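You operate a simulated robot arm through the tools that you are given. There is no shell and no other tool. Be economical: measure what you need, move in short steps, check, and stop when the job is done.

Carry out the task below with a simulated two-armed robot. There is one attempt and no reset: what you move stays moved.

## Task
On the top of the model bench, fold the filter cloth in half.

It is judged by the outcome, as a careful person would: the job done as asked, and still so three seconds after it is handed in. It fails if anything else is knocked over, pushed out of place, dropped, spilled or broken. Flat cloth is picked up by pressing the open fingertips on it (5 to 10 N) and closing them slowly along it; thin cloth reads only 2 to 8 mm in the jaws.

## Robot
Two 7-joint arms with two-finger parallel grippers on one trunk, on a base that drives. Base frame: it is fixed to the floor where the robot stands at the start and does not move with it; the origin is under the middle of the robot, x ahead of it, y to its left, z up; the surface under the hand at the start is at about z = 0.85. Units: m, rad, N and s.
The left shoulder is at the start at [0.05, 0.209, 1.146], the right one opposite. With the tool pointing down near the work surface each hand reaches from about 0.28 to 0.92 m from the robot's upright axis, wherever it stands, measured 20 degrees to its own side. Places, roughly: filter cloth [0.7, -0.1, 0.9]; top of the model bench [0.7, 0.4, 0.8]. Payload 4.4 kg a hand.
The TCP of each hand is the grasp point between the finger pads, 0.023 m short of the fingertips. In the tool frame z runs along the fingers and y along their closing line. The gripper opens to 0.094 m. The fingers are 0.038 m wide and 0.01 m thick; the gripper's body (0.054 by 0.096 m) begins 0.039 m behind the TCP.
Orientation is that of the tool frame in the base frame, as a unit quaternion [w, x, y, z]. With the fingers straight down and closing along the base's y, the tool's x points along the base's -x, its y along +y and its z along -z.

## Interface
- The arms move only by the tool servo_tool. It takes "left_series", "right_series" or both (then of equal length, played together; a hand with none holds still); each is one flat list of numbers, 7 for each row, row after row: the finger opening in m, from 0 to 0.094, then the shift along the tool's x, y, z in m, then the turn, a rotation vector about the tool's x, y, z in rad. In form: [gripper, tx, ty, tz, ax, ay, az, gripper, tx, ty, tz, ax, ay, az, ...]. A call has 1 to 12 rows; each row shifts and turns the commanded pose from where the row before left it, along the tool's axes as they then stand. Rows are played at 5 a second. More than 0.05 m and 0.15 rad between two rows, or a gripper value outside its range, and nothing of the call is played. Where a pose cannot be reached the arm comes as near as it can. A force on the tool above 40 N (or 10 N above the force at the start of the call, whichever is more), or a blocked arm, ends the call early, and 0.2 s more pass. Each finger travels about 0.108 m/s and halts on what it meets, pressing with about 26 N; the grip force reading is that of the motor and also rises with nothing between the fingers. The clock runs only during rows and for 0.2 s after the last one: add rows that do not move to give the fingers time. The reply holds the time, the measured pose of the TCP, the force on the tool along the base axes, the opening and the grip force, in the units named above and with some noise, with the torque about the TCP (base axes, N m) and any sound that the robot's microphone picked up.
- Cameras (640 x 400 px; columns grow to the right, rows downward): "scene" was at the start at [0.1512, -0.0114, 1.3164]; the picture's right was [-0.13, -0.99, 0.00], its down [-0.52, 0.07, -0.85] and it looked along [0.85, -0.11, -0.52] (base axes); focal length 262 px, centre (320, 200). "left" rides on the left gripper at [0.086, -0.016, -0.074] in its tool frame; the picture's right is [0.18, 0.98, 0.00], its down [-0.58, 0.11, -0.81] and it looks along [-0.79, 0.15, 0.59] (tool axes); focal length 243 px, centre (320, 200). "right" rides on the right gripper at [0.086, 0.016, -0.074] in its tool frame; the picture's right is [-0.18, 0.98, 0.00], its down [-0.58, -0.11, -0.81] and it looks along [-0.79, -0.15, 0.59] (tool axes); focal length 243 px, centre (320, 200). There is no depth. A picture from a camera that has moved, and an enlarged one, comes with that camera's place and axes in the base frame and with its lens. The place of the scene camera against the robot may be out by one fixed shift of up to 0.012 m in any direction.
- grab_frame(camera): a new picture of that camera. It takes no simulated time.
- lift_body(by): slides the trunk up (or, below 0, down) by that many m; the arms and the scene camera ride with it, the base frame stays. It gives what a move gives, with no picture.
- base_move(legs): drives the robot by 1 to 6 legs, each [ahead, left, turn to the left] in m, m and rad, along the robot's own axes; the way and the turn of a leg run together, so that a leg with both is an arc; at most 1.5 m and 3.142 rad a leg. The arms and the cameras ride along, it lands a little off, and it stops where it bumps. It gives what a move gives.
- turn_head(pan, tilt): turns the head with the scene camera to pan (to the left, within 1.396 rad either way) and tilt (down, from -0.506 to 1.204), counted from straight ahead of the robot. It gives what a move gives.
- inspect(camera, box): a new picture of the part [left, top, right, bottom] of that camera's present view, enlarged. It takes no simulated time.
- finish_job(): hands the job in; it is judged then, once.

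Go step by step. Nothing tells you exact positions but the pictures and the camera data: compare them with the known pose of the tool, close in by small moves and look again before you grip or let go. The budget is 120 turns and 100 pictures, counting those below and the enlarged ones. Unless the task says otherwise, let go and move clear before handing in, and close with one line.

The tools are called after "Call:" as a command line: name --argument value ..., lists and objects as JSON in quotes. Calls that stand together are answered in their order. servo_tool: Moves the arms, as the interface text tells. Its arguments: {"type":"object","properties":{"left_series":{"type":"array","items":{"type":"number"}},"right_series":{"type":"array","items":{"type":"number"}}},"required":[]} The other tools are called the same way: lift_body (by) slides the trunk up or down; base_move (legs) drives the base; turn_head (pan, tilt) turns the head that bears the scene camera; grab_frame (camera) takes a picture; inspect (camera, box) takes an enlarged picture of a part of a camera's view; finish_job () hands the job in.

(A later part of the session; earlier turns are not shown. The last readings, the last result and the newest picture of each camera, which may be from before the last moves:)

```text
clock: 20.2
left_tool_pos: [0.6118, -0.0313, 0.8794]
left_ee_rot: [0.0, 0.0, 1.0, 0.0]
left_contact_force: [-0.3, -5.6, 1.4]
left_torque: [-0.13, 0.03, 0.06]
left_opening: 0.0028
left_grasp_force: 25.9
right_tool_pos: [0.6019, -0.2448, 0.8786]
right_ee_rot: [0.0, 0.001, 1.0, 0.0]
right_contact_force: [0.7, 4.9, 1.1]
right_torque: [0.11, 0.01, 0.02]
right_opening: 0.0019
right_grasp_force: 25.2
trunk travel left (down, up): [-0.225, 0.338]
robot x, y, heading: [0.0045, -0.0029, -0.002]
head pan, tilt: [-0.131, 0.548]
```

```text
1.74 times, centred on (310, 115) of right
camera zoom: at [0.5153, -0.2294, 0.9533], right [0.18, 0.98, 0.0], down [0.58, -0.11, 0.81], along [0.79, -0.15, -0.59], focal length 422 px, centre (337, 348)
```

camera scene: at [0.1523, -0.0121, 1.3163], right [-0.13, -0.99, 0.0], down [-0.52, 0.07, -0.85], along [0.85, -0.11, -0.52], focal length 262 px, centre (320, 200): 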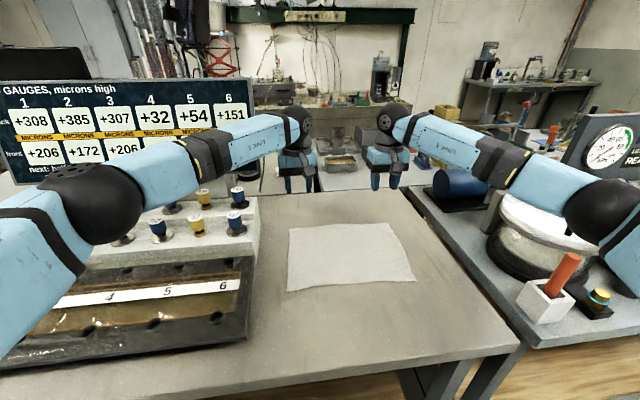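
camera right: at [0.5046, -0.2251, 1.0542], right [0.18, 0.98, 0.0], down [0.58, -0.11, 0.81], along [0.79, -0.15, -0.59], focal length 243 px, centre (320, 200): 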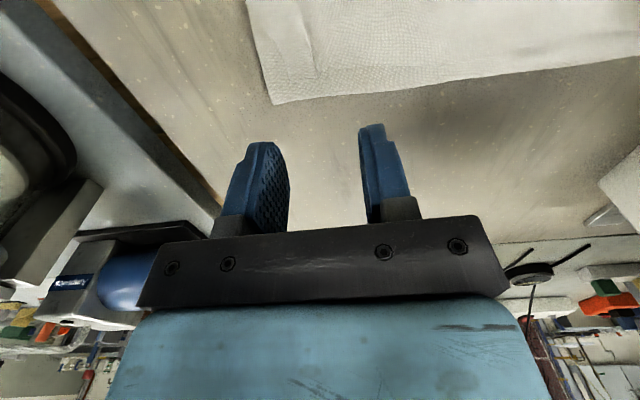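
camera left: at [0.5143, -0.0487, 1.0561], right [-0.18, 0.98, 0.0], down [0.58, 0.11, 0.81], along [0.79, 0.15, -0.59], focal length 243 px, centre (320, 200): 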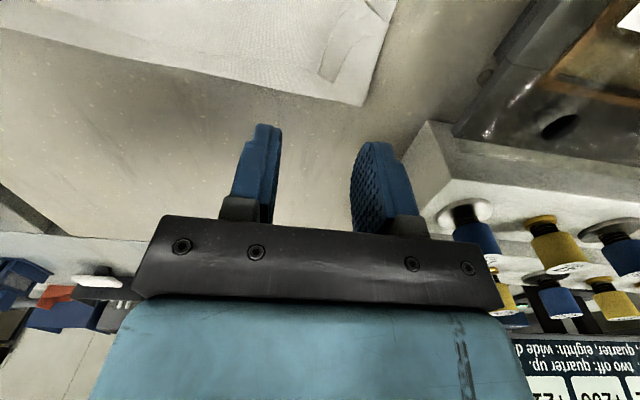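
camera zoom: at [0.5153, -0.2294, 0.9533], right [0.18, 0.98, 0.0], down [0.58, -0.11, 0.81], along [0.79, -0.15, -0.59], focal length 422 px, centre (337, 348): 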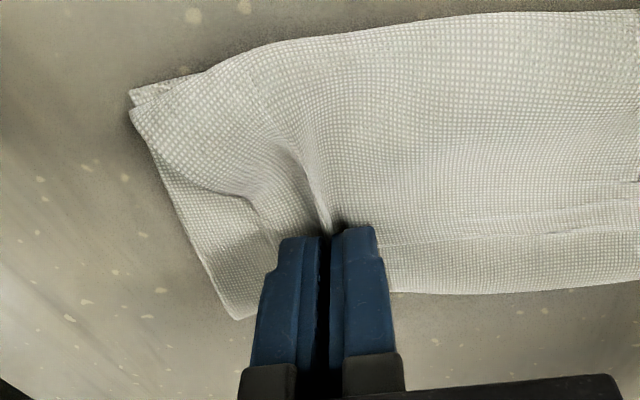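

Both pleats are gripped. I'll lift them up and slightly away to stand the flap vertically over the fold line.

Call:
servo_tool --left_series '[0, 0, 0, -0.015, 0, 0, 0, 0, -0.003, 0, -0.015, 0, 0, 0, 0, -0.005, 0, -0.015, 0, 0, 0, 0, -0.008, 0, -0.015, 0, 0, 0, 0, -0.01, 0, -0.012, 0, 0, 0, 0, -0.01, 0, -0.01, 0, 0, 0]' --right_series '[0, 0, 0, -0.015, 0, 0, 0, 0, -0.003, 0, -0.015, 0, 0, 0, 0, -0.005, 0, -0.015, 0, 0, 0, 0, -0.008, 0, -0.015, 0, 0, 0, 0, -0.01, 0, -0.012, 0, 0, 0, 0, -0.01, 0, -0.01, 0, 0, 0]'

Call:
inspect --camera "scene" --box '[230, 150, 470, 300]'

Call:
grab_frame --camera "left"

Call:
grab_frame --camera "right"

```text
clock: 21.6
left_tool_pos: [0.6478, -0.0304, 0.9606]
left_ee_rot: [0.0, 0.0, 1.0, 0.0]
left_contact_force: [0.3, -5.9, -0.5]
left_torque: [-0.18, -0.02, 0.06]
left_opening: 0.0027
left_grasp_force: 26.4
right_tool_pos: [0.6393, -0.2462, 0.9611]
right_ee_rot: [0.0, 0.0, 1.0, 0.001]
right_contact_force: [-0.6, 5.3, 0.5]
right_torque: [0.14, -0.01, -0.01]
right_opening: 0.0024
right_grasp_force: 26.2
trunk travel left (down, up): [-0.225, 0.338]
robot x, y, heading: [-0.0, -0.0007, 0.003]
head pan, tilt: [-0.131, 0.548]
```

```text
2.67 times, centred on (350, 225) of scene
camera zoom: at [0.1512, -0.0114, 1.3163], right [-0.13, -0.99, 0.0], down [-0.52, 0.07, -0.85], along [0.85, -0.11, -0.52], focal length 700 px, centre (240, 133)
```

zoom: 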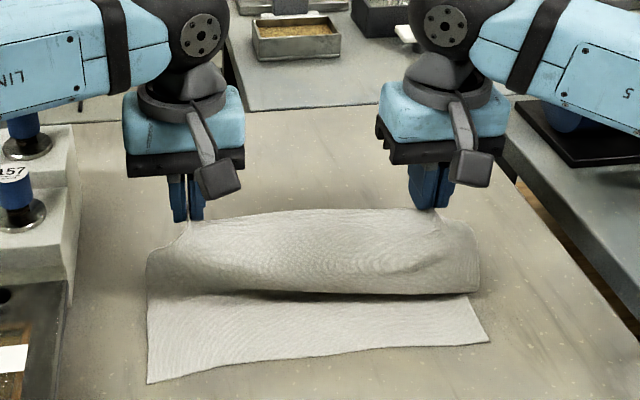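

```text
62 pictures are left
camera left: at [0.5609, -0.0467, 1.0373], right [-0.18, 0.98, 0.0], down [0.58, 0.11, 0.81], along [0.79, 0.15, -0.59], focal length 243 px, centre (320, 200)
```

left: 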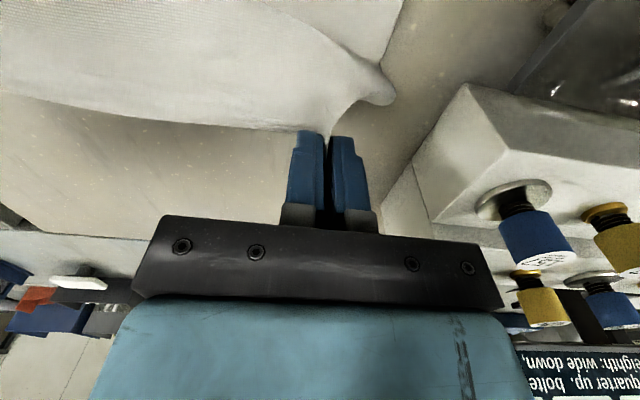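

```text
61 pictures are left
camera right: at [0.5519, -0.2297, 1.0349], right [0.18, 0.98, 0.0], down [0.58, -0.11, 0.81], along [0.79, -0.15, -0.59], focal length 243 px, centre (320, 200)
```

right: 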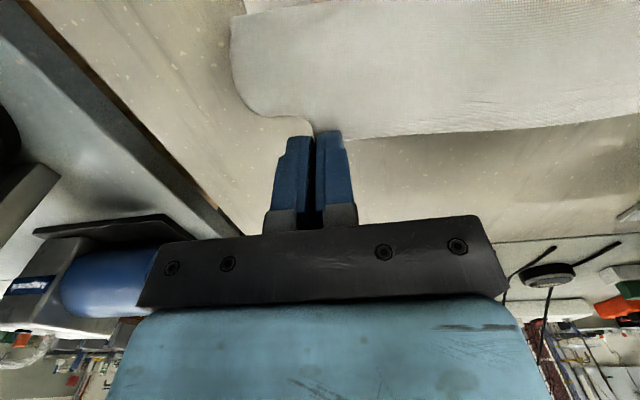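

The flap is up, but the sheet still bulges toward me. I'll raise it until it hangs straight so the crease at the wrong place comes out.

Call:
servo_tool --left_series '[0, -0.003, -0.001, -0.015, 0, 0, 0, 0, -0.003, -0.001, -0.015, 0, 0, 0, 0, 0, 0, -0.015, 0, 0, 0, 0, 0, 0, 0, 0, 0, 0]' --right_series '[0, -0.003, 0.001, -0.015, 0, 0, 0, 0, -0.003, 0.001, -0.015, 0, 0, 0, 0, 0, 0, -0.015, 0, 0, 0, 0, 0, 0, 0, 0, 0, 0]'

Call:
inspect --camera "scene" --box '[230, 150, 470, 300]'

```text
clock: 22.6
left_tool_pos: [0.654, -0.0312, 1.006]
left_ee_rot: [0.0, -0.001, 1.0, 0.0]
left_contact_force: [0.0, -2.7, -0.5]
left_torque: [-0.07, -0.01, 0.0]
left_opening: 0.0025
left_grasp_force: 26.2
right_tool_pos: [0.6455, -0.242, 1.0051]
right_ee_rot: [0.0, -0.001, 1.0, 0.0]
right_contact_force: [0.5, 3.0, -0.5]
right_torque: [0.05, 0.03, -0.01]
right_opening: 0.0017
right_grasp_force: 26.3
trunk travel left (down, up): [-0.225, 0.338]
robot x, y, heading: [0.0024, 0.001, 0.002]
head pan, tilt: [-0.131, 0.548]
```

```text
2.67 times, centred on (350, 225) of scene
camera zoom: at [0.1516, -0.0115, 1.3163], right [-0.13, -0.99, 0.0], down [-0.52, 0.07, -0.85], along [0.85, -0.11, -0.52], focal length 700 px, centre (240, 133)
```

zoom: 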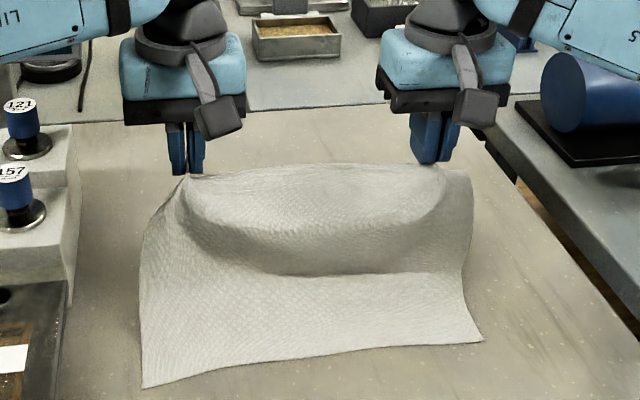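

It now hangs straight, and the bench-side edge is at x ≈ 0.533 (left) to 0.543 (right). I'll swing the edge back on a tight arc about the fold line near x 0.65, keeping the sheet taut and tilting the fingers as I go.

Call:
servo_tool --left_series '[0, 0.018, 0.0015, 0.0137, 0, 0, 0, 0, 0.018, 0.0015, 0.0137, 0, 0, 0, 0, 0.018, 0.0015, 0.0137, 0, 0, 0, 0, 0, 0, 0, 0, -0.15, 0, 0, 0, 0, 0, 0, -0.15, 0, 0, 0, 0, 0, 0, -0.15, 0, 0, 0.0145, 0.001, 0.0042, 0, 0, 0, 0, 0.0145, 0.001, 0.0042, 0, 0, 0, 0, 0.0145, 0.001, 0.0042, 0, 0, 0, 0, 0.0145, 0.001, 0.0042, 0, 0, 0, 0, 0, 0, 0, 0, -0.15, 0, 0, 0, 0, 0, 0, -0.15, 0]' --right_series '[0, 0.0118, 0.0015, 0.0133, 0, 0, 0, 0, 0.0118, 0.0015, 0.0133, 0, 0, 0, 0, 0.0118, 0.0015, 0.0133, 0, 0, 0, 0, 0, 0, 0, 0, -0.15, 0, 0, 0, 0, 0, 0, -0.15, 0, 0, 0, 0, 0, 0, -0.15, 0, 0, 0.0145, 0.001, 0.0042, 0, 0, 0, 0, 0.0145, 0.001, 0.0042, 0, 0, 0, 0, 0.0145, 0.001, 0.0042, 0, 0, 0, 0, 0.0145, 0.001, 0.0042, 0, 0, 0, 0, 0, 0, 0, 0, -0.15, 0, 0, 0, 0, 0, 0, -0.15, 0]'

Call:
inspect --camera "scene" --box '[230, 170, 470, 320]'

Call:
grab_frame --camera "left"

Call:
grab_frame --camera "right"

```text
clock: 25.2
left_tool_pos: [0.555, -0.0231, 0.9246]
left_ee_rot: [0.367, -0.001, 0.93, 0.0]
left_contact_force: [-0.1, -3.9, 0.0]
left_torque: [-0.11, 0.01, -0.08]
left_opening: 0.0029
left_grasp_force: 26.3
right_tool_pos: [0.5647, -0.2347, 0.9253]
right_ee_rot: [0.367, 0.0, 0.93, 0.0]
right_contact_force: [-0.1, 4.1, -0.3]
right_torque: [0.07, -0.01, 0.04]
right_opening: 0.0022
right_grasp_force: 25.9
trunk travel left (down, up): [-0.225, 0.338]
robot x, y, heading: [0.0017, -0.0, -0.002]
head pan, tilt: [-0.131, 0.548]
```

```text
2.67 times, centred on (350, 245) of scene
camera zoom: at [0.1511, -0.0118, 1.3164], right [-0.13, -0.99, 0.0], down [-0.52, 0.07, -0.85], along [0.85, -0.11, -0.52], focal length 700 px, centre (240, 80)
```

zoom: 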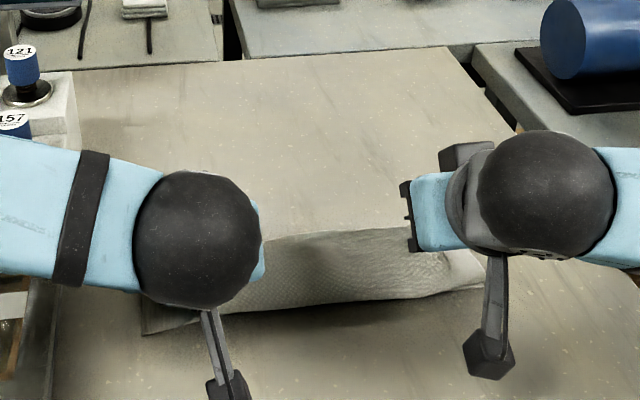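

```text
58 pictures are left
camera left: at [0.4405, -0.0403, 0.9218], right [-0.13, 0.98, -0.13], down [-0.13, 0.11, 0.99], along [0.98, 0.15, 0.11], focal length 243 px, centre (320, 200)
```

left: 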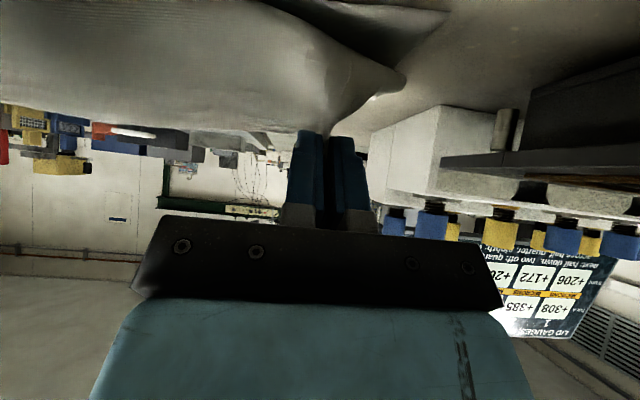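

```text
57 pictures are left
camera right: at [0.4498, -0.2195, 0.9209], right [0.13, 0.98, 0.13], down [-0.13, -0.11, 0.99], along [0.98, -0.15, 0.11], focal length 243 px, centre (320, 200)
```

right: 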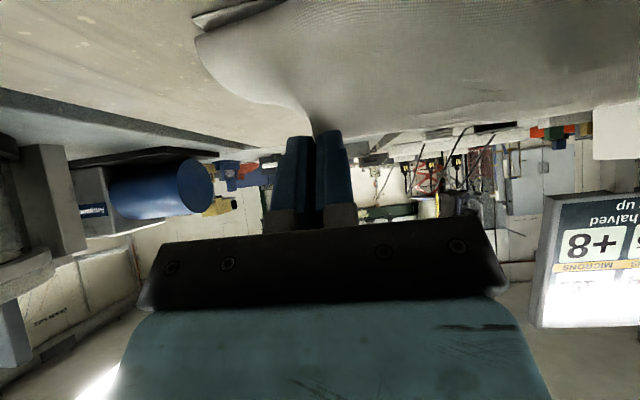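

With this grip the strip leaves the jaws toward me, so the sheet always loops outward. A pinch closing across the edge, with the hand turned 90°, would let it leave straight from the fingertips. I'll swing the edge back to the far side and lay the cloth flat again first.

Call:
servo_tool --left_series '[0, 0, 0, 0, 0, 0.15, 0, 0, 0, 0, 0, 0, 0.15, 0, 0, -0.0193, -0.001, -0.0056, 0, 0, 0, 0, -0.0193, -0.001, -0.0056, 0, 0, 0, 0, -0.0193, -0.001, -0.0056, 0, 0, 0, 0, 0, 0, 0, 0, 0.15, 0, 0, 0, 0, 0, 0, 0.15, 0, 0, 0, 0, 0, 0, 0.15, 0, 0, -0.02, -0.0015, -0.013, 0, 0, 0, 0, -0.02, -0.0015, -0.013, 0, 0, 0, 0, -0.02, -0.0015, -0.013, 0, 0, 0]' --right_series '[0, 0, 0, 0, 0, 0.15, 0, 0, 0, 0, 0, 0, 0.15, 0, 0, -0.0193, -0.001, -0.0056, 0, 0, 0, 0, -0.0193, -0.001, -0.0056, 0, 0, 0, 0, -0.0193, -0.001, -0.0056, 0, 0, 0, 0, 0, 0, 0, 0, 0.15, 0, 0, 0, 0, 0, 0, 0.15, 0, 0, 0, 0, 0, 0, 0.15, 0, 0, -0.013, -0.0015, -0.013, 0, 0, 0, 0, -0.013, -0.0015, -0.013, 0, 0, 0, 0, -0.013, -0.0015, -0.013, 0, 0, 0]'

Call:
inspect --camera "scene" --box '[230, 150, 470, 300]'

```text
clock: 27.6
left_tool_pos: [0.6601, -0.0316, 1.0026]
left_ee_rot: [0.0, 0.0, 1.0, 0.0]
left_contact_force: [-0.2, -3.2, -0.1]
left_torque: [-0.1, 0.01, 0.02]
left_opening: 0.0026
left_grasp_force: 25.9
right_tool_pos: [0.647, -0.2417, 1.004]
right_ee_rot: [0.001, 0.0, 1.0, 0.0]
right_contact_force: [0.5, 1.9, -0.3]
right_torque: [0.06, -0.03, -0.03]
right_opening: 0.0021
right_grasp_force: 25.9
trunk travel left (down, up): [-0.225, 0.338]
robot x, y, heading: [0.0008, 0.0037, -0.004]
head pan, tilt: [-0.131, 0.548]
```

```text
2.67 times, centred on (350, 225) of scene
camera zoom: at [0.1512, -0.0115, 1.3163], right [-0.13, -0.99, 0.0], down [-0.52, 0.07, -0.85], along [0.85, -0.11, -0.52], focal length 700 px, centre (240, 133)
```

zoom: 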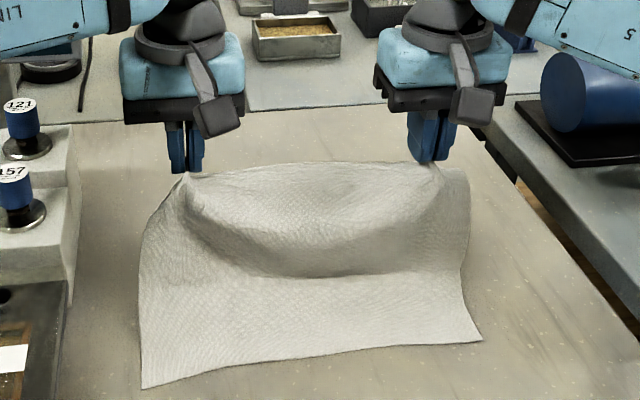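

Back to the hanging pose. I'll lay the edge down on the far side now, open, and lift clear.

Call:
servo_tool --left_series '[0, -0.02, 0, 0.012, 0, 0, 0, 0, -0.02, 0, 0.015, 0, 0, 0, 0, -0.018, 0, 0.02, 0, 0, 0, 0, -0.014, 0, 0.025, 0, 0, 0, 0, -0.012, 0, 0.028, 0, 0, 0, 0, -0.01, 0, 0.022, 0, 0, 0, 0, -0.002, 0, 0.002, 0, 0, 0, 0.02, 0, 0, 0, 0, 0, 0, 0.04, 0, 0, 0, 0, 0, 0, 0.05, 0, 0, -0.03, 0, 0, 0, 0.05, 0, 0, -0.05, 0, 0, 0]' --right_series '[0, -0.022, 0, 0.012, 0, 0, 0, 0, -0.022, 0, 0.015, 0, 0, 0, 0, -0.02, 0, 0.02, 0, 0, 0, 0, -0.016, 0, 0.025, 0, 0, 0, 0, -0.014, 0, 0.028, 0, 0, 0, 0, -0.012, 0, 0.022, 0, 0, 0, 0, -0.002, 0, 0.002, 0, 0, 0, 0.02, 0, 0, 0, 0, 0, 0, 0.04, 0, 0, 0, 0, 0, 0, 0.05, 0, 0, -0.03, 0, 0, 0, 0.05, 0, 0, -0.05, 0, 0, 0]'

Call:
inspect --camera "scene" --box '[230, 150, 470, 300]'

```text
clock: 30.0
left_tool_pos: [0.7536, -0.0305, 0.9624]
left_ee_rot: [0.002, 0.0, 1.0, -0.001]
left_contact_force: [-0.6, 0.0, 1.2]
left_torque: [0.02, -0.01, 0.01]
left_opening: 0.0501
left_grasp_force: 0.1
right_tool_pos: [0.7548, -0.2423, 0.963]
right_ee_rot: [0.001, 0.0, 1.0, 0.0]
right_contact_force: [-0.4, -0.4, 0.0]
right_torque: [0.0, -0.02, -0.01]
right_opening: 0.0495
right_grasp_force: 0.0
trunk travel left (down, up): [-0.225, 0.338]
robot x, y, heading: [-0.0025, 0.0012, 0.0]
head pan, tilt: [-0.131, 0.548]
```

```text
2.67 times, centred on (350, 225) of scene
camera zoom: at [0.1492, -0.011, 1.3166], right [-0.13, -0.99, 0.0], down [-0.52, 0.07, -0.85], along [0.85, -0.11, -0.52], focal length 700 px, centre (240, 133)
```

zoom: 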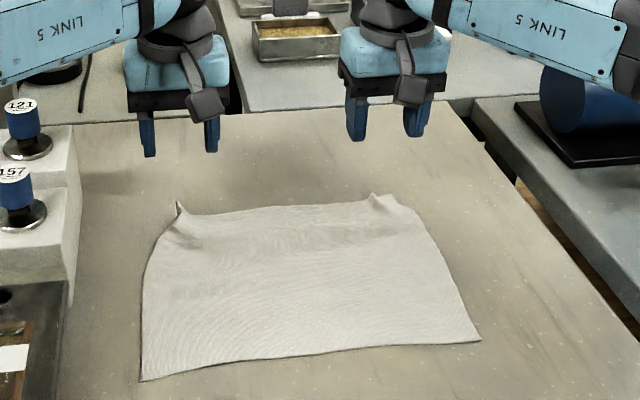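

The cloth is flat again apart from a small standing pleat at each far corner. I'll turn both hands 90° so they close along x, with the cameras to the right.

Call:
servo_tool --left_series '[0.04, 0, 0, -0.03, 0, 0, 0, 0.04, 0, 0, 0, 0, 0, -0.1428, 0.04, 0, 0, 0, 0, 0, -0.1428, 0.04, 0, 0, 0, 0, 0, -0.1428, 0.04, 0, 0, 0, 0, 0, -0.1428, 0.04, 0, 0, 0, 0, 0, -0.1428, 0.04, 0, 0, 0, 0, 0, -0.1428, 0.04, 0, 0, 0, 0, 0, -0.1428, 0.04, 0, 0, 0, 0, 0, -0.1428, 0.04, 0, 0, 0, 0, 0, -0.1428, 0.04, 0, 0, 0, 0, 0, -0.1428, 0.04, 0, 0, 0, 0, 0, -0.1428]' --right_series '[0.04, 0, 0, -0.03, 0, 0, 0, 0.04, 0, 0, 0, 0, 0, -0.1428, 0.04, 0, 0, 0, 0, 0, -0.1428, 0.04, 0, 0, 0, 0, 0, -0.1428, 0.04, 0, 0, 0, 0, 0, -0.1428, 0.04, 0, 0, 0, 0, 0, -0.1428, 0.04, 0, 0, 0, 0, 0, -0.1428, 0.04, 0, 0, 0, 0, 0, -0.1428, 0.04, 0, 0, 0, 0, 0, -0.1428, 0.04, 0, 0, 0, 0, 0, -0.1428, 0.04, 0, 0, 0, 0, 0, -0.1428, 0.04, 0, 0, 0, 0, 0, -0.1428]'

Call:
grab_frame --camera "scene"

Call:
grab_frame --camera "left"

Call:
grab_frame --camera "right"

```text
clock: 32.6
left_tool_pos: [0.7546, -0.0305, 0.9904]
left_ee_rot: [0.0, 0.707, -0.707, 0.0]
left_contact_force: [-0.7, -0.2, 0.7]
left_torque: [-0.02, -0.02, 0.01]
left_opening: 0.04
left_grasp_force: 0.0
right_tool_pos: [0.757, -0.2429, 0.9904]
right_ee_rot: [0.0, -0.259, 0.966, 0.0]
right_contact_force: [0.3, 0.9, 1.1]
right_torque: [0.0, 0.01, 0.0]
right_opening: 0.0401
right_grasp_force: 0.1
right hand out of reach, approached as far as the arm can: row 6, 7, 8, 9, 10, 11, 12
trunk travel left (down, up): [-0.225, 0.338]
robot x, y, heading: [-0.0015, -0.0007, -0.003]
head pan, tilt: [-0.131, 0.548]
```

```text
54 pictures are left
camera scene: at [0.1511, -0.0114, 1.3164], right [-0.13, -0.99, 0.0], down [-0.52, 0.07, -0.85], along [0.85, -0.11, -0.52], focal length 262 px, centre (320, 200)
```

scene: 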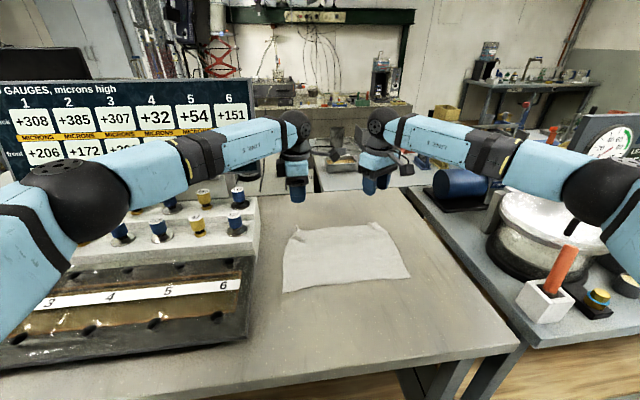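

```text
53 pictures are left
camera left: at [0.7716, -0.118, 1.0662], right [-0.98, -0.19, 0.0], down [-0.11, 0.58, 0.81], along [-0.15, 0.79, -0.59], focal length 243 px, centre (320, 200)
```

left: 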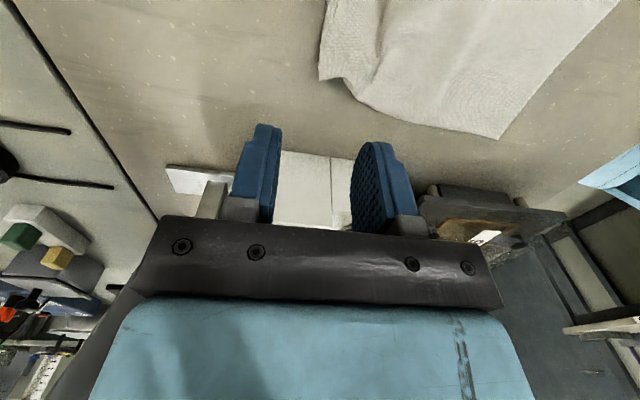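

```text
52 pictures are left
camera right: at [0.6728, -0.2719, 1.0653], right [-0.33, 0.94, 0.0], down [0.56, 0.2, 0.81], along [0.76, 0.27, -0.59], focal length 243 px, centre (320, 200)
```

right: 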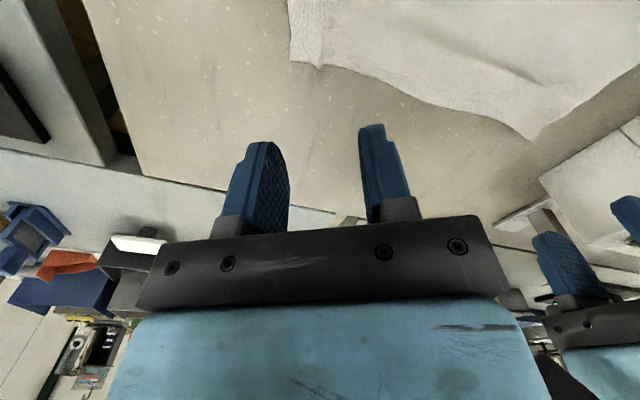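

The left hand turned well, but the right arm can only turn the other way. I'll rotate the right hand back first.

Call:
servo_tool --right_series '[0.04, 0, 0, 0, 0, 0, 0.1428, 0.04, 0, 0, 0, 0, 0, 0.1428, 0.04, 0, 0, 0, 0, 0, 0.1428, 0.04, 0, 0, 0, 0, 0, 0.1428]'

```text
clock: 33.6
left_tool_pos: [0.7548, -0.0306, 0.9899]
left_ee_rot: [0.0, 0.707, -0.707, 0.0]
left_contact_force: [0.4, 0.5, -0.1]
left_torque: [0.01, 0.0, 0.0]
left_opening: 0.04
left_grasp_force: 0.0
right_tool_pos: [0.7578, -0.2425, 0.9901]
right_ee_rot: [0.0, 0.025, 1.0, 0.0]
right_contact_force: [-0.1, -0.2, 0.4]
right_torque: [0.0, 0.0, -0.01]
right_opening: 0.04
right_grasp_force: 0.1
trunk travel left (down, up): [-0.225, 0.338]
robot x, y, heading: [0.0006, 0.001, 0.001]
head pan, tilt: [-0.131, 0.548]
```

The right hand is straight again. Before turning it the other way, I'll take a close look at both far corners and their pleats.

Call:
inspect --camera "left" --box '[260, 0, 480, 140]'

Call:
inspect --camera "right" --box '[220, 0, 440, 140]'

```text
2.86 times, centred on (370, 70) of left
camera zoom: at [0.7713, -0.1181, 1.0662], right [-0.98, -0.18, 0.0], down [-0.11, 0.58, 0.81], along [-0.15, 0.79, -0.59], focal length 693 px, centre (177, 571)
```

zoom: 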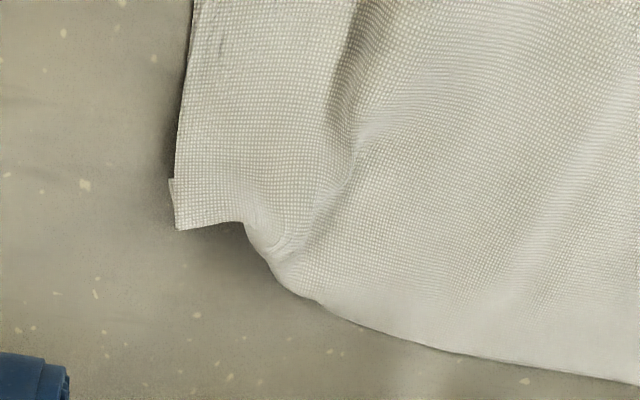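

```text
2.86 times, centred on (330, 70) of right
camera zoom: at [0.6704, -0.2221, 1.0653], right [0.23, 0.97, 0.0], down [0.57, -0.14, 0.81], along [0.78, -0.19, -0.59], focal length 693 px, centre (291, 571)
```

zoom: 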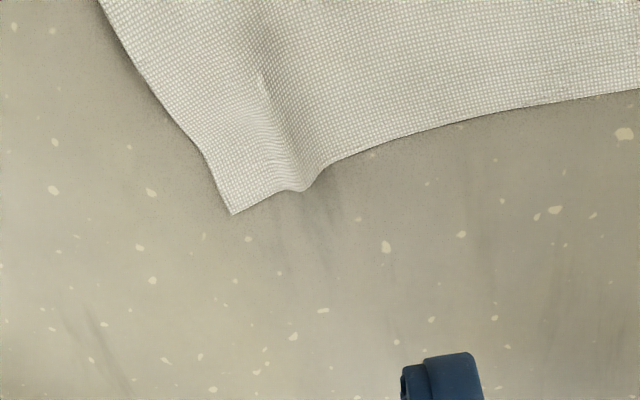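

The far corners are at about [0.751, −0.009] and [0.769, −0.265], with only shallow waves. I'll turn the right hand 60° the other way, which keeps the two wrist cameras apart, and position both hands low over the far edge with a small opening.

Call:
servo_tool --left_series '[0.024, -0.001, 0.021, 0, 0, 0, 0, 0.024, 0, 0, 0, 0, 0, 0, 0.024, 0, 0, 0, 0, 0, 0, 0.024, 0, 0, 0, 0, 0, 0, 0.024, 0, 0, 0, 0, 0, 0, 0.024, 0, 0, 0, 0, 0, 0, 0.024, 0, 0, 0, 0, 0, 0, 0.024, 0, 0, 0.035, 0, 0, 0, 0.024, 0, 0, 0.035, 0, 0, 0, 0.024, 0, 0, 0.03, 0, 0, 0]' --right_series '[0.024, 0, 0, 0, 0, 0, 0.1425, 0.024, 0, 0, 0, 0, 0, 0.1425, 0.024, 0, 0, 0, 0, 0, 0.1425, 0.024, 0, 0, 0, 0, 0, 0.1425, 0.024, 0, 0, 0, 0, 0, 0.1425, 0.024, 0, 0, 0, 0, 0, 0.1425, 0.024, 0, 0, 0, 0, 0, 0.1425, 0.024, 0.0053, -0.0152, 0.035, 0, 0, 0, 0.024, 0, 0, 0.035, 0, 0, 0, 0.024, 0, 0, 0.03, 0, 0, 0]'

Call:
grab_frame --camera "left"

Call:
grab_frame --camera "right"

Call:
inspect --camera "scene" --box '[230, 150, 470, 300]'

```text
clock: 35.8
left_tool_pos: [0.7343, -0.0298, 0.8885]
left_ee_rot: [0.0, -0.707, 0.708, -0.001]
left_contact_force: [0.2, -0.1, 0.0]
left_torque: [-0.01, 0.02, 0.04]
left_opening: 0.0238
left_grasp_force: 0.0
right_tool_pos: [0.7418, -0.2482, 0.8891]
right_ee_rot: [0.0, 0.499, 0.866, 0.001]
right_contact_force: [-0.6, 0.3, -0.4]
right_torque: [-0.01, 0.02, -0.02]
right_opening: 0.0239
right_grasp_force: 0.1
trunk travel left (down, up): [-0.225, 0.338]
robot x, y, heading: [-0.0028, -0.0011, -0.003]
head pan, tilt: [-0.131, 0.548]
```

```text
49 pictures are left
camera left: at [0.7501, -0.1179, 0.9652], right [-0.98, -0.18, 0.0], down [-0.11, 0.58, 0.81], along [-0.15, 0.79, -0.59], focal length 243 px, centre (320, 200)
```

left: 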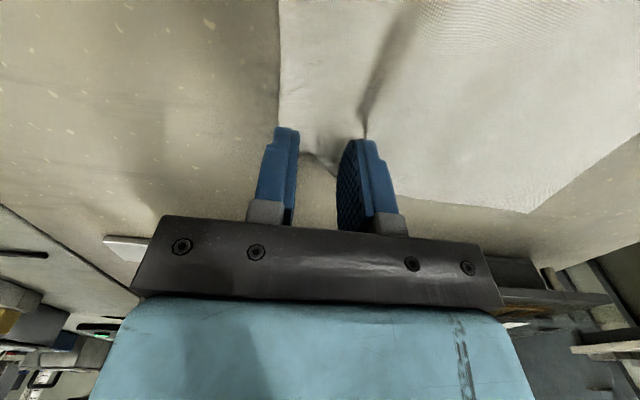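

```text
48 pictures are left
camera right: at [0.7112, -0.1641, 0.9639], right [0.94, 0.33, 0.0], down [0.2, -0.56, 0.81], along [0.27, -0.76, -0.59], focal length 243 px, centre (320, 200)
```

right: 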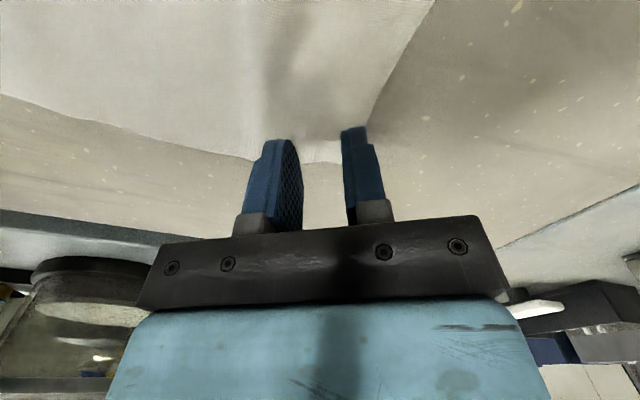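

```text
2.67 times, centred on (350, 225) of scene
camera zoom: at [0.1521, -0.0119, 1.3163], right [-0.13, -0.99, 0.0], down [-0.52, 0.07, -0.85], along [0.85, -0.11, -0.52], focal length 700 px, centre (240, 133)
```

zoom: 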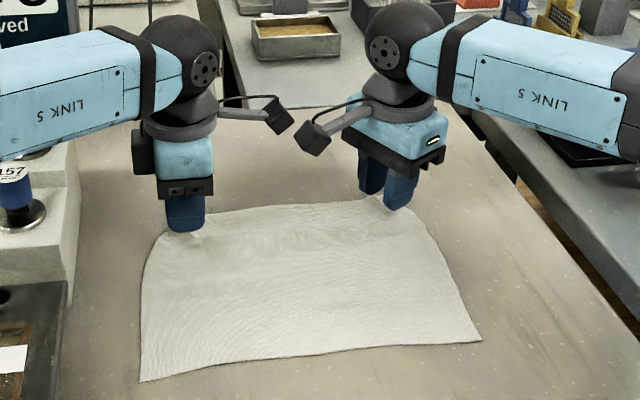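

Both hands sit with the far finger just inside the edge and the cameras clear of each other. I'll nudge the right hand in slightly and go down to contact.

Call:
servo_tool --left_series '[0.024, 0, 0.002, 0.006, 0, 0, 0, 0.024, 0, 0, 0.006, 0, 0, 0, 0.024, 0, 0, 0.003, 0, 0, 0, 0.024, 0, 0, 0, 0, 0, 0]' --right_series '[0.024, 0, -0.004, 0.006, 0, 0, 0, 0.024, 0, 0, 0.006, 0, 0, 0, 0.024, 0, 0, 0.003, 0, 0, 0, 0.024, 0, 0, 0, 0, 0, 0]'

```text
clock: 36.8
left_tool_pos: [0.7319, -0.03, 0.8763]
left_ee_rot: [0.0, -0.707, 0.707, -0.001]
left_contact_force: [0.5, -0.2, 4.3]
left_torque: [0.01, -0.06, 0.0]
left_opening: 0.0244
left_grasp_force: 0.3
right_tool_pos: [0.7375, -0.2484, 0.8762]
right_ee_rot: [0.0, 0.498, 0.867, -0.001]
right_contact_force: [0.0, 0.2, 0.2]
right_torque: [0.02, 0.0, -0.02]
right_opening: 0.024
right_grasp_force: 0.1
trunk travel left (down, up): [-0.225, 0.338]
robot x, y, heading: [0.0028, -0.0011, 0.003]
head pan, tilt: [-0.131, 0.548]
```

Call:
servo_tool --left_series '[0.024, 0, 0, 0.0015, 0, 0, 0, 0.024, 0, 0, 0, 0, 0, 0]' --right_series '[0.024, 0, 0, 0.003, 0, 0, 0, 0.024, 0, 0, 0, 0, 0, 0]'

```text
clock: 37.4
left_tool_pos: [0.731, -0.0293, 0.8756]
left_ee_rot: [-0.001, 0.707, -0.707, 0.002]
left_contact_force: [1.4, 0.7, 8.2]
left_torque: [0.07, -0.1, 0.02]
left_opening: 0.0245
left_grasp_force: 0.5
right_tool_pos: [0.7373, -0.2475, 0.8747]
right_ee_rot: [0.0, 0.499, 0.867, 0.001]
right_contact_force: [1.5, -1.7, 7.3]
right_torque: [-0.11, -0.02, 0.01]
right_opening: 0.0242
right_grasp_force: 0.0
trunk travel left (down, up): [-0.225, 0.338]
robot x, y, heading: [0.0017, 0.0006, -0.001]
head pan, tilt: [-0.131, 0.548]
```

Both hands now press at 7–8 N. I'll close slowly.

Call:
servo_tool --left_series '[0.021, 0, 0, 0, 0, 0, 0, 0.018, 0, 0, 0, 0, 0, 0, 0.015, 0, 0, 0, 0, 0, 0, 0.012, 0, 0, 0, 0, 0, 0, 0.009, 0, 0, 0, 0, 0, 0, 0.006, 0, 0, 0, 0, 0, 0, 0.003, 0, 0, 0, 0, 0, 0, 0, 0, 0, 0, 0, 0, 0, 0, 0, 0, 0, 0, 0, 0]' --right_series '[0.021, 0, 0, 0, 0, 0, 0, 0.018, 0, 0, 0, 0, 0, 0, 0.015, 0, 0, 0, 0, 0, 0, 0.012, 0, 0, 0, 0, 0, 0, 0.009, 0, 0, 0, 0, 0, 0, 0.006, 0, 0, 0, 0, 0, 0, 0.003, 0, 0, 0, 0, 0, 0, 0, 0, 0, 0, 0, 0, 0, 0, 0, 0, 0, 0, 0, 0]'

Call:
inspect --camera "left" --box '[180, 0, 480, 230]'

Call:
inspect --camera "right" --box '[160, 0, 460, 230]'

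```text
clock: 39.4
left_tool_pos: [0.7303, -0.0305, 0.877]
left_ee_rot: [-0.001, 0.707, -0.707, 0.001]
left_contact_force: [3.0, -0.6, 15.6]
left_torque: [-0.04, -0.13, -0.01]
left_opening: 0.0043
left_grasp_force: 25.9
right_tool_pos: [0.7352, -0.2468, 0.8743]
right_ee_rot: [0.001, 0.499, 0.867, 0.0]
right_contact_force: [-0.1, 0.4, 8.5]
right_torque: [-0.08, -0.04, -0.02]
right_opening: 0.0026
right_grasp_force: 26.0
trunk travel left (down, up): [-0.225, 0.338]
robot x, y, heading: [0.0006, 0.0007, 0.003]
head pan, tilt: [-0.131, 0.548]
```

```text
1.74 times, centred on (330, 115) of left
camera zoom: at [0.7466, -0.1172, 0.9524], right [-0.98, -0.18, 0.0], down [-0.11, 0.58, 0.81], along [-0.15, 0.79, -0.59], focal length 422 px, centre (303, 348)
```

zoom: 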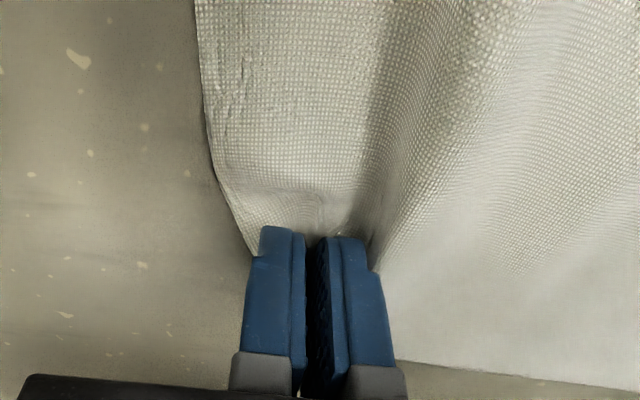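

```text
1.74 times, centred on (310, 115) of right
camera zoom: at [0.7056, -0.1646, 0.949], right [0.94, 0.33, 0.0], down [0.2, -0.56, 0.81], along [0.27, -0.76, -0.59], focal length 422 px, centre (337, 348)
```

zoom: 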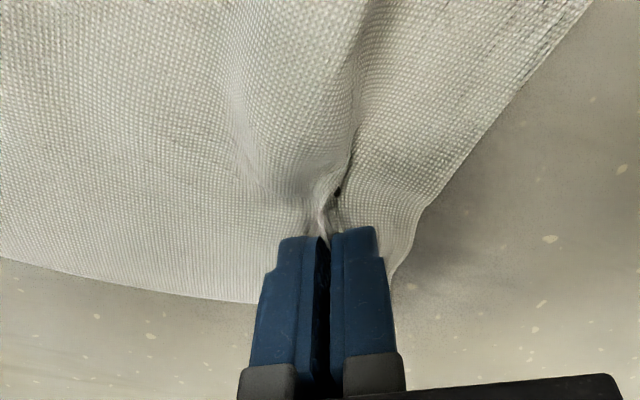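

Both jaws hold a ridge, reading 4.3 and 2.6 mm. I'll lift 4–5 cm, spreading a little, to check.

Call:
servo_tool --left_series '[0, -0.0027, 0.005, -0.015, 0, 0, 0, 0, -0.0027, 0.005, -0.015, 0, 0, 0, 0, -0.0027, 0.005, -0.015, 0, 0, 0]' --right_series '[0, 0.0002, -0.0057, -0.015, 0, 0, 0, 0, 0.0002, -0.0057, -0.015, 0, 0, 0, 0, 0.0002, -0.0057, -0.015, 0, 0, 0]'

Call:
inspect --camera "scene" --box '[230, 150, 470, 300]'

Call:
grab_frame --camera "left"

Call:
grab_frame --camera "right"

```text
clock: 40.2
left_tool_pos: [0.7162, -0.0208, 0.9181]
left_ee_rot: [0.0, 0.707, -0.707, 0.0]
left_contact_force: [-0.9, -3.7, 0.8]
left_torque: [-0.07, -0.01, 0.01]
left_opening: 0.0028
left_grasp_force: 25.8
right_tool_pos: [0.7221, -0.255, 0.9189]
right_ee_rot: [0.0, 0.498, 0.867, 0.001]
right_contact_force: [0.1, 3.8, -0.4]
right_torque: [0.08, -0.01, -0.05]
right_opening: 0.0025
right_grasp_force: 25.8
trunk travel left (down, up): [-0.225, 0.338]
robot x, y, heading: [0.0024, 0.0027, 0.003]
head pan, tilt: [-0.131, 0.548]
```

```text
2.67 times, centred on (350, 225) of scene
camera zoom: at [0.1506, -0.0112, 1.3164], right [-0.13, -0.99, 0.0], down [-0.52, 0.07, -0.85], along [0.85, -0.11, -0.52], focal length 700 px, centre (240, 133)
```

zoom: 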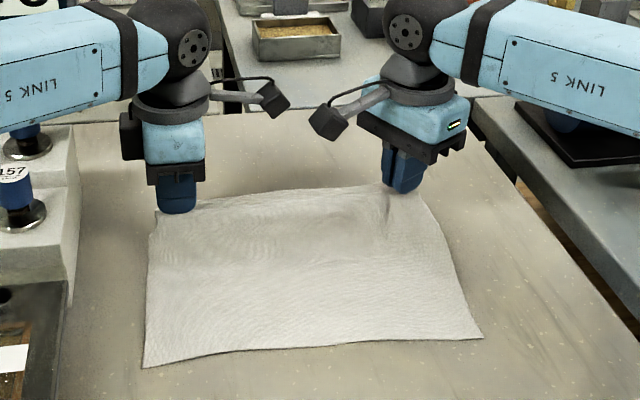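

```text
43 pictures are left
camera left: at [0.7324, -0.1091, 0.9949], right [-0.98, -0.18, 0.0], down [-0.11, 0.58, 0.81], along [-0.15, 0.79, -0.59], focal length 243 px, centre (320, 200)
```

left: 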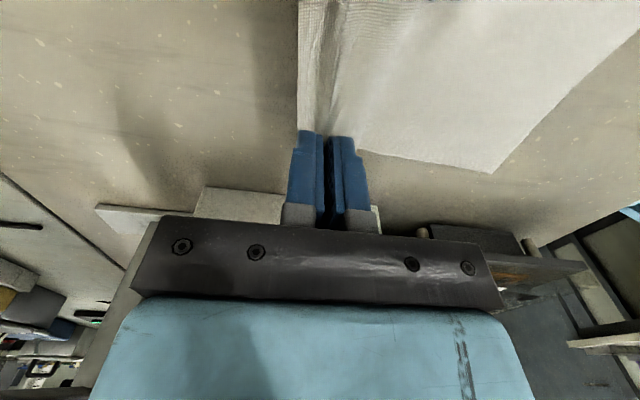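

```text
42 pictures are left
camera right: at [0.6914, -0.1725, 0.9929], right [0.94, 0.34, 0.0], down [0.2, -0.56, 0.81], along [0.27, -0.76, -0.59], focal length 243 px, centre (320, 200)
```

right: 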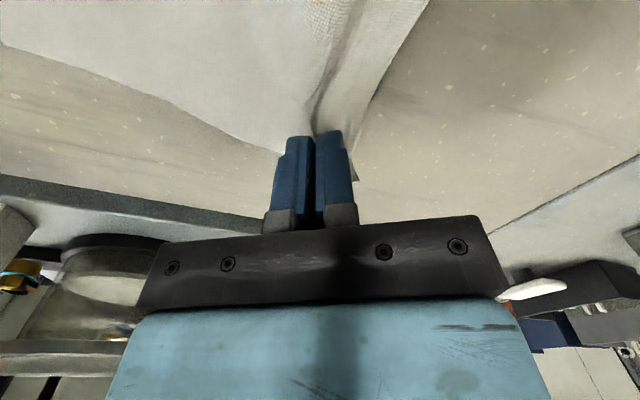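

The hold is good, and the sheet now leaves straight from the fingertips. I'll carry the edge up and back over the fold line (x ≈ 0.655), tilting the fingers forward on the way.

Call:
servo_tool --left_series '[0, -0.0015, 0.018, -0.0225, 0, 0, 0, 0, -0.0015, 0.018, -0.0225, 0, 0, 0, 0, -0.0015, 0.0335, -0.002, 0, 0, 0, 0, -0.0015, 0.0335, -0.002, 0, 0, 0, 0, 0, 0, 0, 0.15, 0, 0, 0, 0, 0, 0, 0.15, 0, 0, 0, 0, 0.0268, 0.009, 0, 0, 0, 0, 0, 0.0268, 0.009, 0, 0, 0, 0, 0, 0, 0, 0.15, 0, 0, 0, 0, 0, 0, 0.15, 0, 0]' --right_series '[0, 0.0126, -0.0193, -0.0225, 0, 0, 0, 0, 0.0126, -0.0193, -0.0225, 0, 0, 0, 0, 0.0179, -0.0284, -0.002, 0, 0, 0, 0, 0.0179, -0.0284, -0.002, 0, 0, 0, 0, 0, 0, 0, -0.13, -0.075, 0, 0, 0, 0, 0, -0.13, -0.075, 0, 0, 0.0134, -0.0232, 0.009, 0, 0, 0, 0, 0.0134, -0.0232, 0.009, 0, 0, 0, 0, 0, 0, 0, -0.13, -0.075, 0, 0, 0, 0, 0, -0.13, -0.075, 0]'

Call:
inspect --camera "scene" --box '[230, 160, 470, 310]'

Call:
grab_frame --camera "left"

```text
clock: 42.4
left_tool_pos: [0.5686, -0.0161, 0.9338]
left_ee_rot: [0.209, -0.675, 0.676, -0.21]
left_contact_force: [-0.9, -6.0, -0.1]
left_torque: [-0.11, 0.02, -0.07]
left_opening: 0.0025
left_grasp_force: 26.3
right_tool_pos: [0.5633, -0.251, 0.9351]
right_ee_rot: [0.256, 0.477, 0.828, 0.149]
right_contact_force: [0.5, 5.1, 0.2]
right_torque: [0.16, -0.01, 0.01]
right_opening: 0.0022
right_grasp_force: 26.1
trunk travel left (down, up): [-0.225, 0.338]
robot x, y, heading: [-0.0033, -0.0034, 0.001]
head pan, tilt: [-0.131, 0.548]
```

```text
2.67 times, centred on (350, 235) of scene
camera zoom: at [0.151, -0.0117, 1.3164], right [-0.13, -0.99, 0.0], down [-0.52, 0.07, -0.85], along [0.85, -0.11, -0.52], focal length 700 px, centre (240, 107)
```

zoom: 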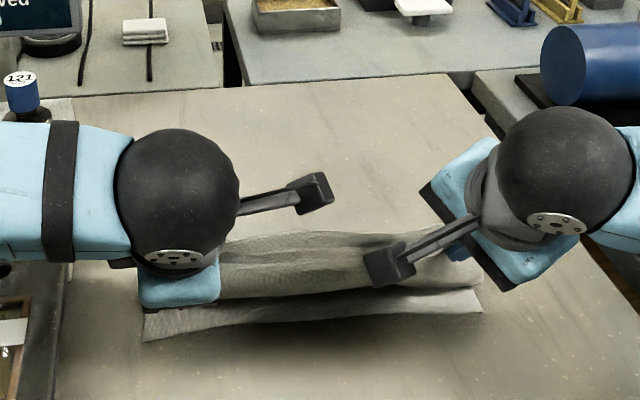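

```text
40 pictures are left
camera left: at [0.5393, -0.1028, 1.0068], right [-0.81, -0.18, -0.56], down [-0.55, 0.58, 0.6], along [0.21, 0.79, -0.57], focal length 243 px, centre (320, 200)
```

left: 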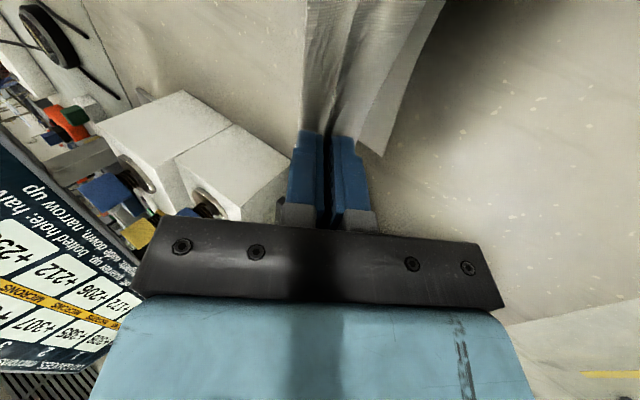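

The sheet follows well now with no big loop. I'll bring the edge down to just above the near edge, with more forward tilt.

Call:
servo_tool --left_series '[0, 0, 0.0149, 0.0076, 0, 0, 0, 0, 0, 0.0149, 0.0076, 0, 0, 0, 0, 0, 0.0149, 0.0076, 0, 0, 0, 0, 0, 0, 0, 0.15, 0, 0, 0, 0, 0, 0, 0.15, 0, 0, 0, 0, 0, 0, 0, 0, 0]' --right_series '[0, 0.0075, -0.0129, 0.0076, 0, 0, 0, 0, 0.0075, -0.0129, 0.0076, 0, 0, 0, 0, 0.0075, -0.0129, 0.0076, 0, 0, 0, 0, 0, 0, 0, -0.13, -0.075, 0, 0, 0, 0, 0, -0.13, -0.075, 0, 0, 0, 0, 0, 0, 0, 0]'

Call:
inspect --camera "scene" --box '[230, 160, 470, 310]'

Call:
grab_frame --camera "left"

Call:
grab_frame --camera "right"

```text
clock: 43.8
left_tool_pos: [0.5444, -0.0147, 0.8904]
left_ee_rot: [-0.307, 0.637, -0.637, 0.308]
left_contact_force: [0.8, -5.5, -0.2]
left_torque: [-0.1, 0.03, -0.13]
left_opening: 0.0028
left_grasp_force: 26.3
right_tool_pos: [0.5383, -0.2518, 0.8891]
right_ee_rot: [0.377, 0.449, 0.78, 0.219]
right_contact_force: [1.4, 6.0, -0.8]
right_torque: [0.1, 0.01, 0.08]
right_opening: 0.0022
right_grasp_force: 25.9
trunk travel left (down, up): [-0.225, 0.338]
robot x, y, heading: [0.0041, 0.0005, -0.004]
head pan, tilt: [-0.131, 0.548]
```

```text
2.67 times, centred on (350, 235) of scene
camera zoom: at [0.1512, -0.0121, 1.3162], right [-0.13, -0.99, 0.0], down [-0.52, 0.07, -0.85], along [0.85, -0.11, -0.52], focal length 700 px, centre (240, 107)
```

zoom: 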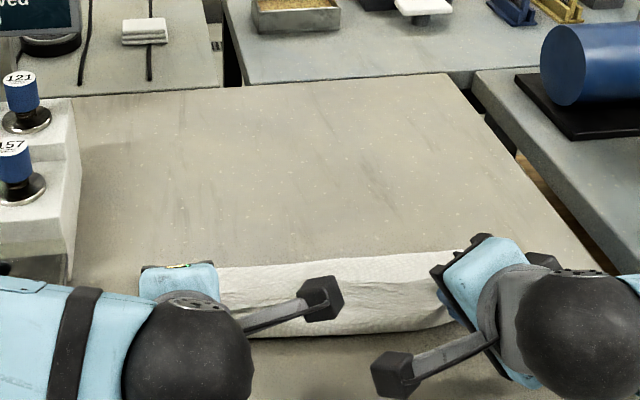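

```text
38 pictures are left
camera left: at [0.4957, -0.103, 0.9505], right [-0.61, -0.18, -0.77], down [-0.7, 0.58, 0.42], along [0.37, 0.79, -0.48], focal length 243 px, centre (320, 200)
```

left: 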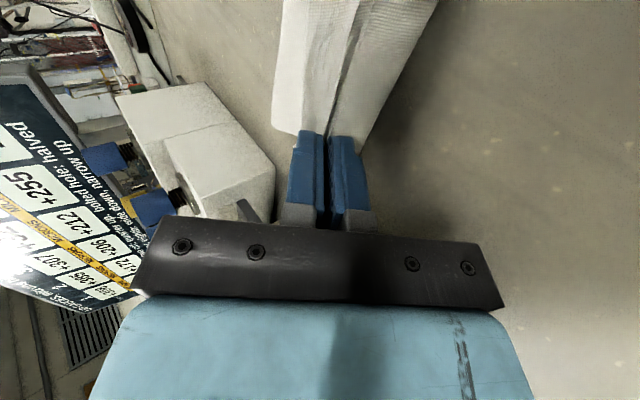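

```text
37 pictures are left
camera right: at [0.4616, -0.1689, 0.9127], right [0.58, 0.33, 0.74], down [-0.51, -0.56, 0.65], along [0.63, -0.76, -0.16], focal length 243 px, centre (320, 200)
```

right: 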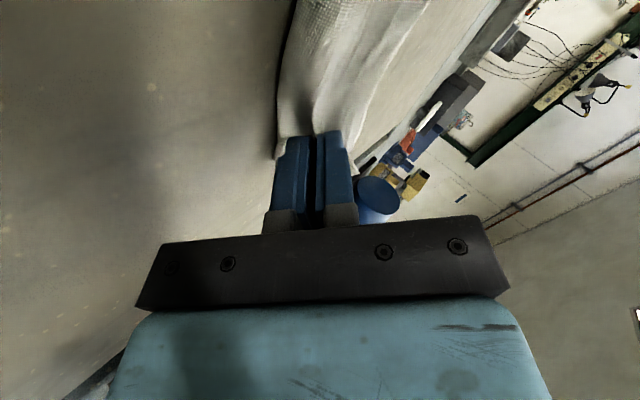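

The edge is just over the near edge. I'll lower it about 1 cm, open slowly and back straight out along the fingers.

Call:
servo_tool --left_series '[0, 0, 0.0039, 0.0031, 0, 0, 0, 0, 0, 0.0039, 0.0031, 0, 0, 0, 0.006, 0, 0, 0, 0, 0, 0, 0.012, 0, 0, 0, 0, 0, 0, 0.02, 0, 0, 0, 0, 0, 0, 0.024, 0, 0, -0.006, 0, 0, 0, 0.024, 0, 0, -0.012, 0, 0, 0, 0.024, 0, 0, -0.02, 0, 0, 0, 0.024, 0, 0, -0.03, 0, 0, 0, 0.024, 0, 0, -0.03, 0, 0, 0]' --right_series '[0, 0.002, -0.0034, 0.0031, 0, 0, 0, 0, 0.002, -0.0034, 0.0031, 0, 0, 0, 0.006, 0, 0, 0, 0, 0, 0, 0.012, 0, 0, 0, 0, 0, 0, 0.02, 0, 0, 0, 0, 0, 0, 0.024, 0, 0, -0.006, 0, 0, 0, 0.024, 0, 0, -0.012, 0, 0, 0, 0.024, 0, 0, -0.02, 0, 0, 0, 0.024, 0, 0, -0.03, 0, 0, 0, 0.024, 0, 0, -0.03, 0, 0, 0]'

Call:
grab_frame --camera "scene"

Call:
grab_frame --camera "left"

```text
clock: 46.0
left_tool_pos: [0.4663, -0.014, 0.9428]
left_ee_rot: [0.308, -0.637, 0.637, -0.308]
left_contact_force: [-0.3, -0.4, -1.0]
left_torque: [0.02, -0.02, 0.02]
left_opening: 0.0241
left_grasp_force: 0.1
right_tool_pos: [0.4626, -0.2519, 0.9411]
right_ee_rot: [0.377, 0.449, 0.78, 0.219]
right_contact_force: [-0.4, -0.5, 0.2]
right_torque: [0.01, -0.03, -0.04]
right_opening: 0.0242
right_grasp_force: 0.2
trunk travel left (down, up): [-0.225, 0.338]
robot x, y, heading: [-0.0007, -0.0001, 0.002]
head pan, tilt: [-0.131, 0.548]
```

```text
36 pictures are left
camera scene: at [0.1503, -0.0117, 1.3165], right [-0.13, -0.99, 0.0], down [-0.52, 0.07, -0.85], along [0.85, -0.11, -0.52], focal length 262 px, centre (320, 200)
```

scene: 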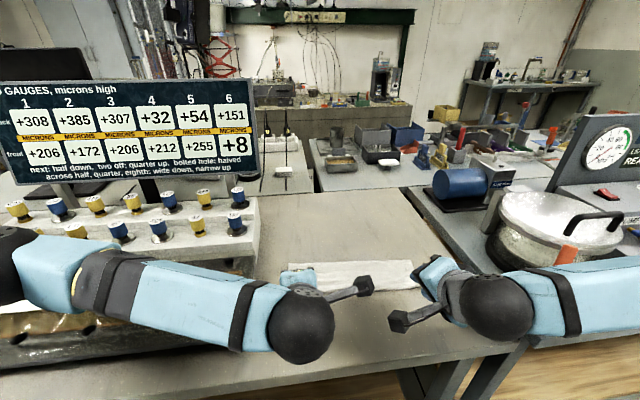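

```text
35 pictures are left
camera left: at [0.4176, -0.1022, 1.0037], right [-0.61, -0.18, -0.77], down [-0.7, 0.58, 0.42], along [0.37, 0.79, -0.48], focal length 243 px, centre (320, 200)
```

left: 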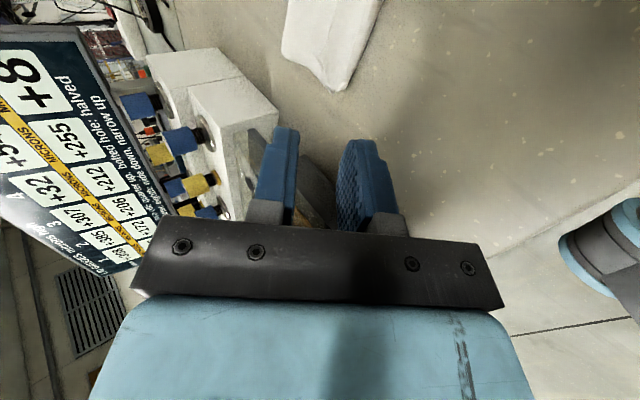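

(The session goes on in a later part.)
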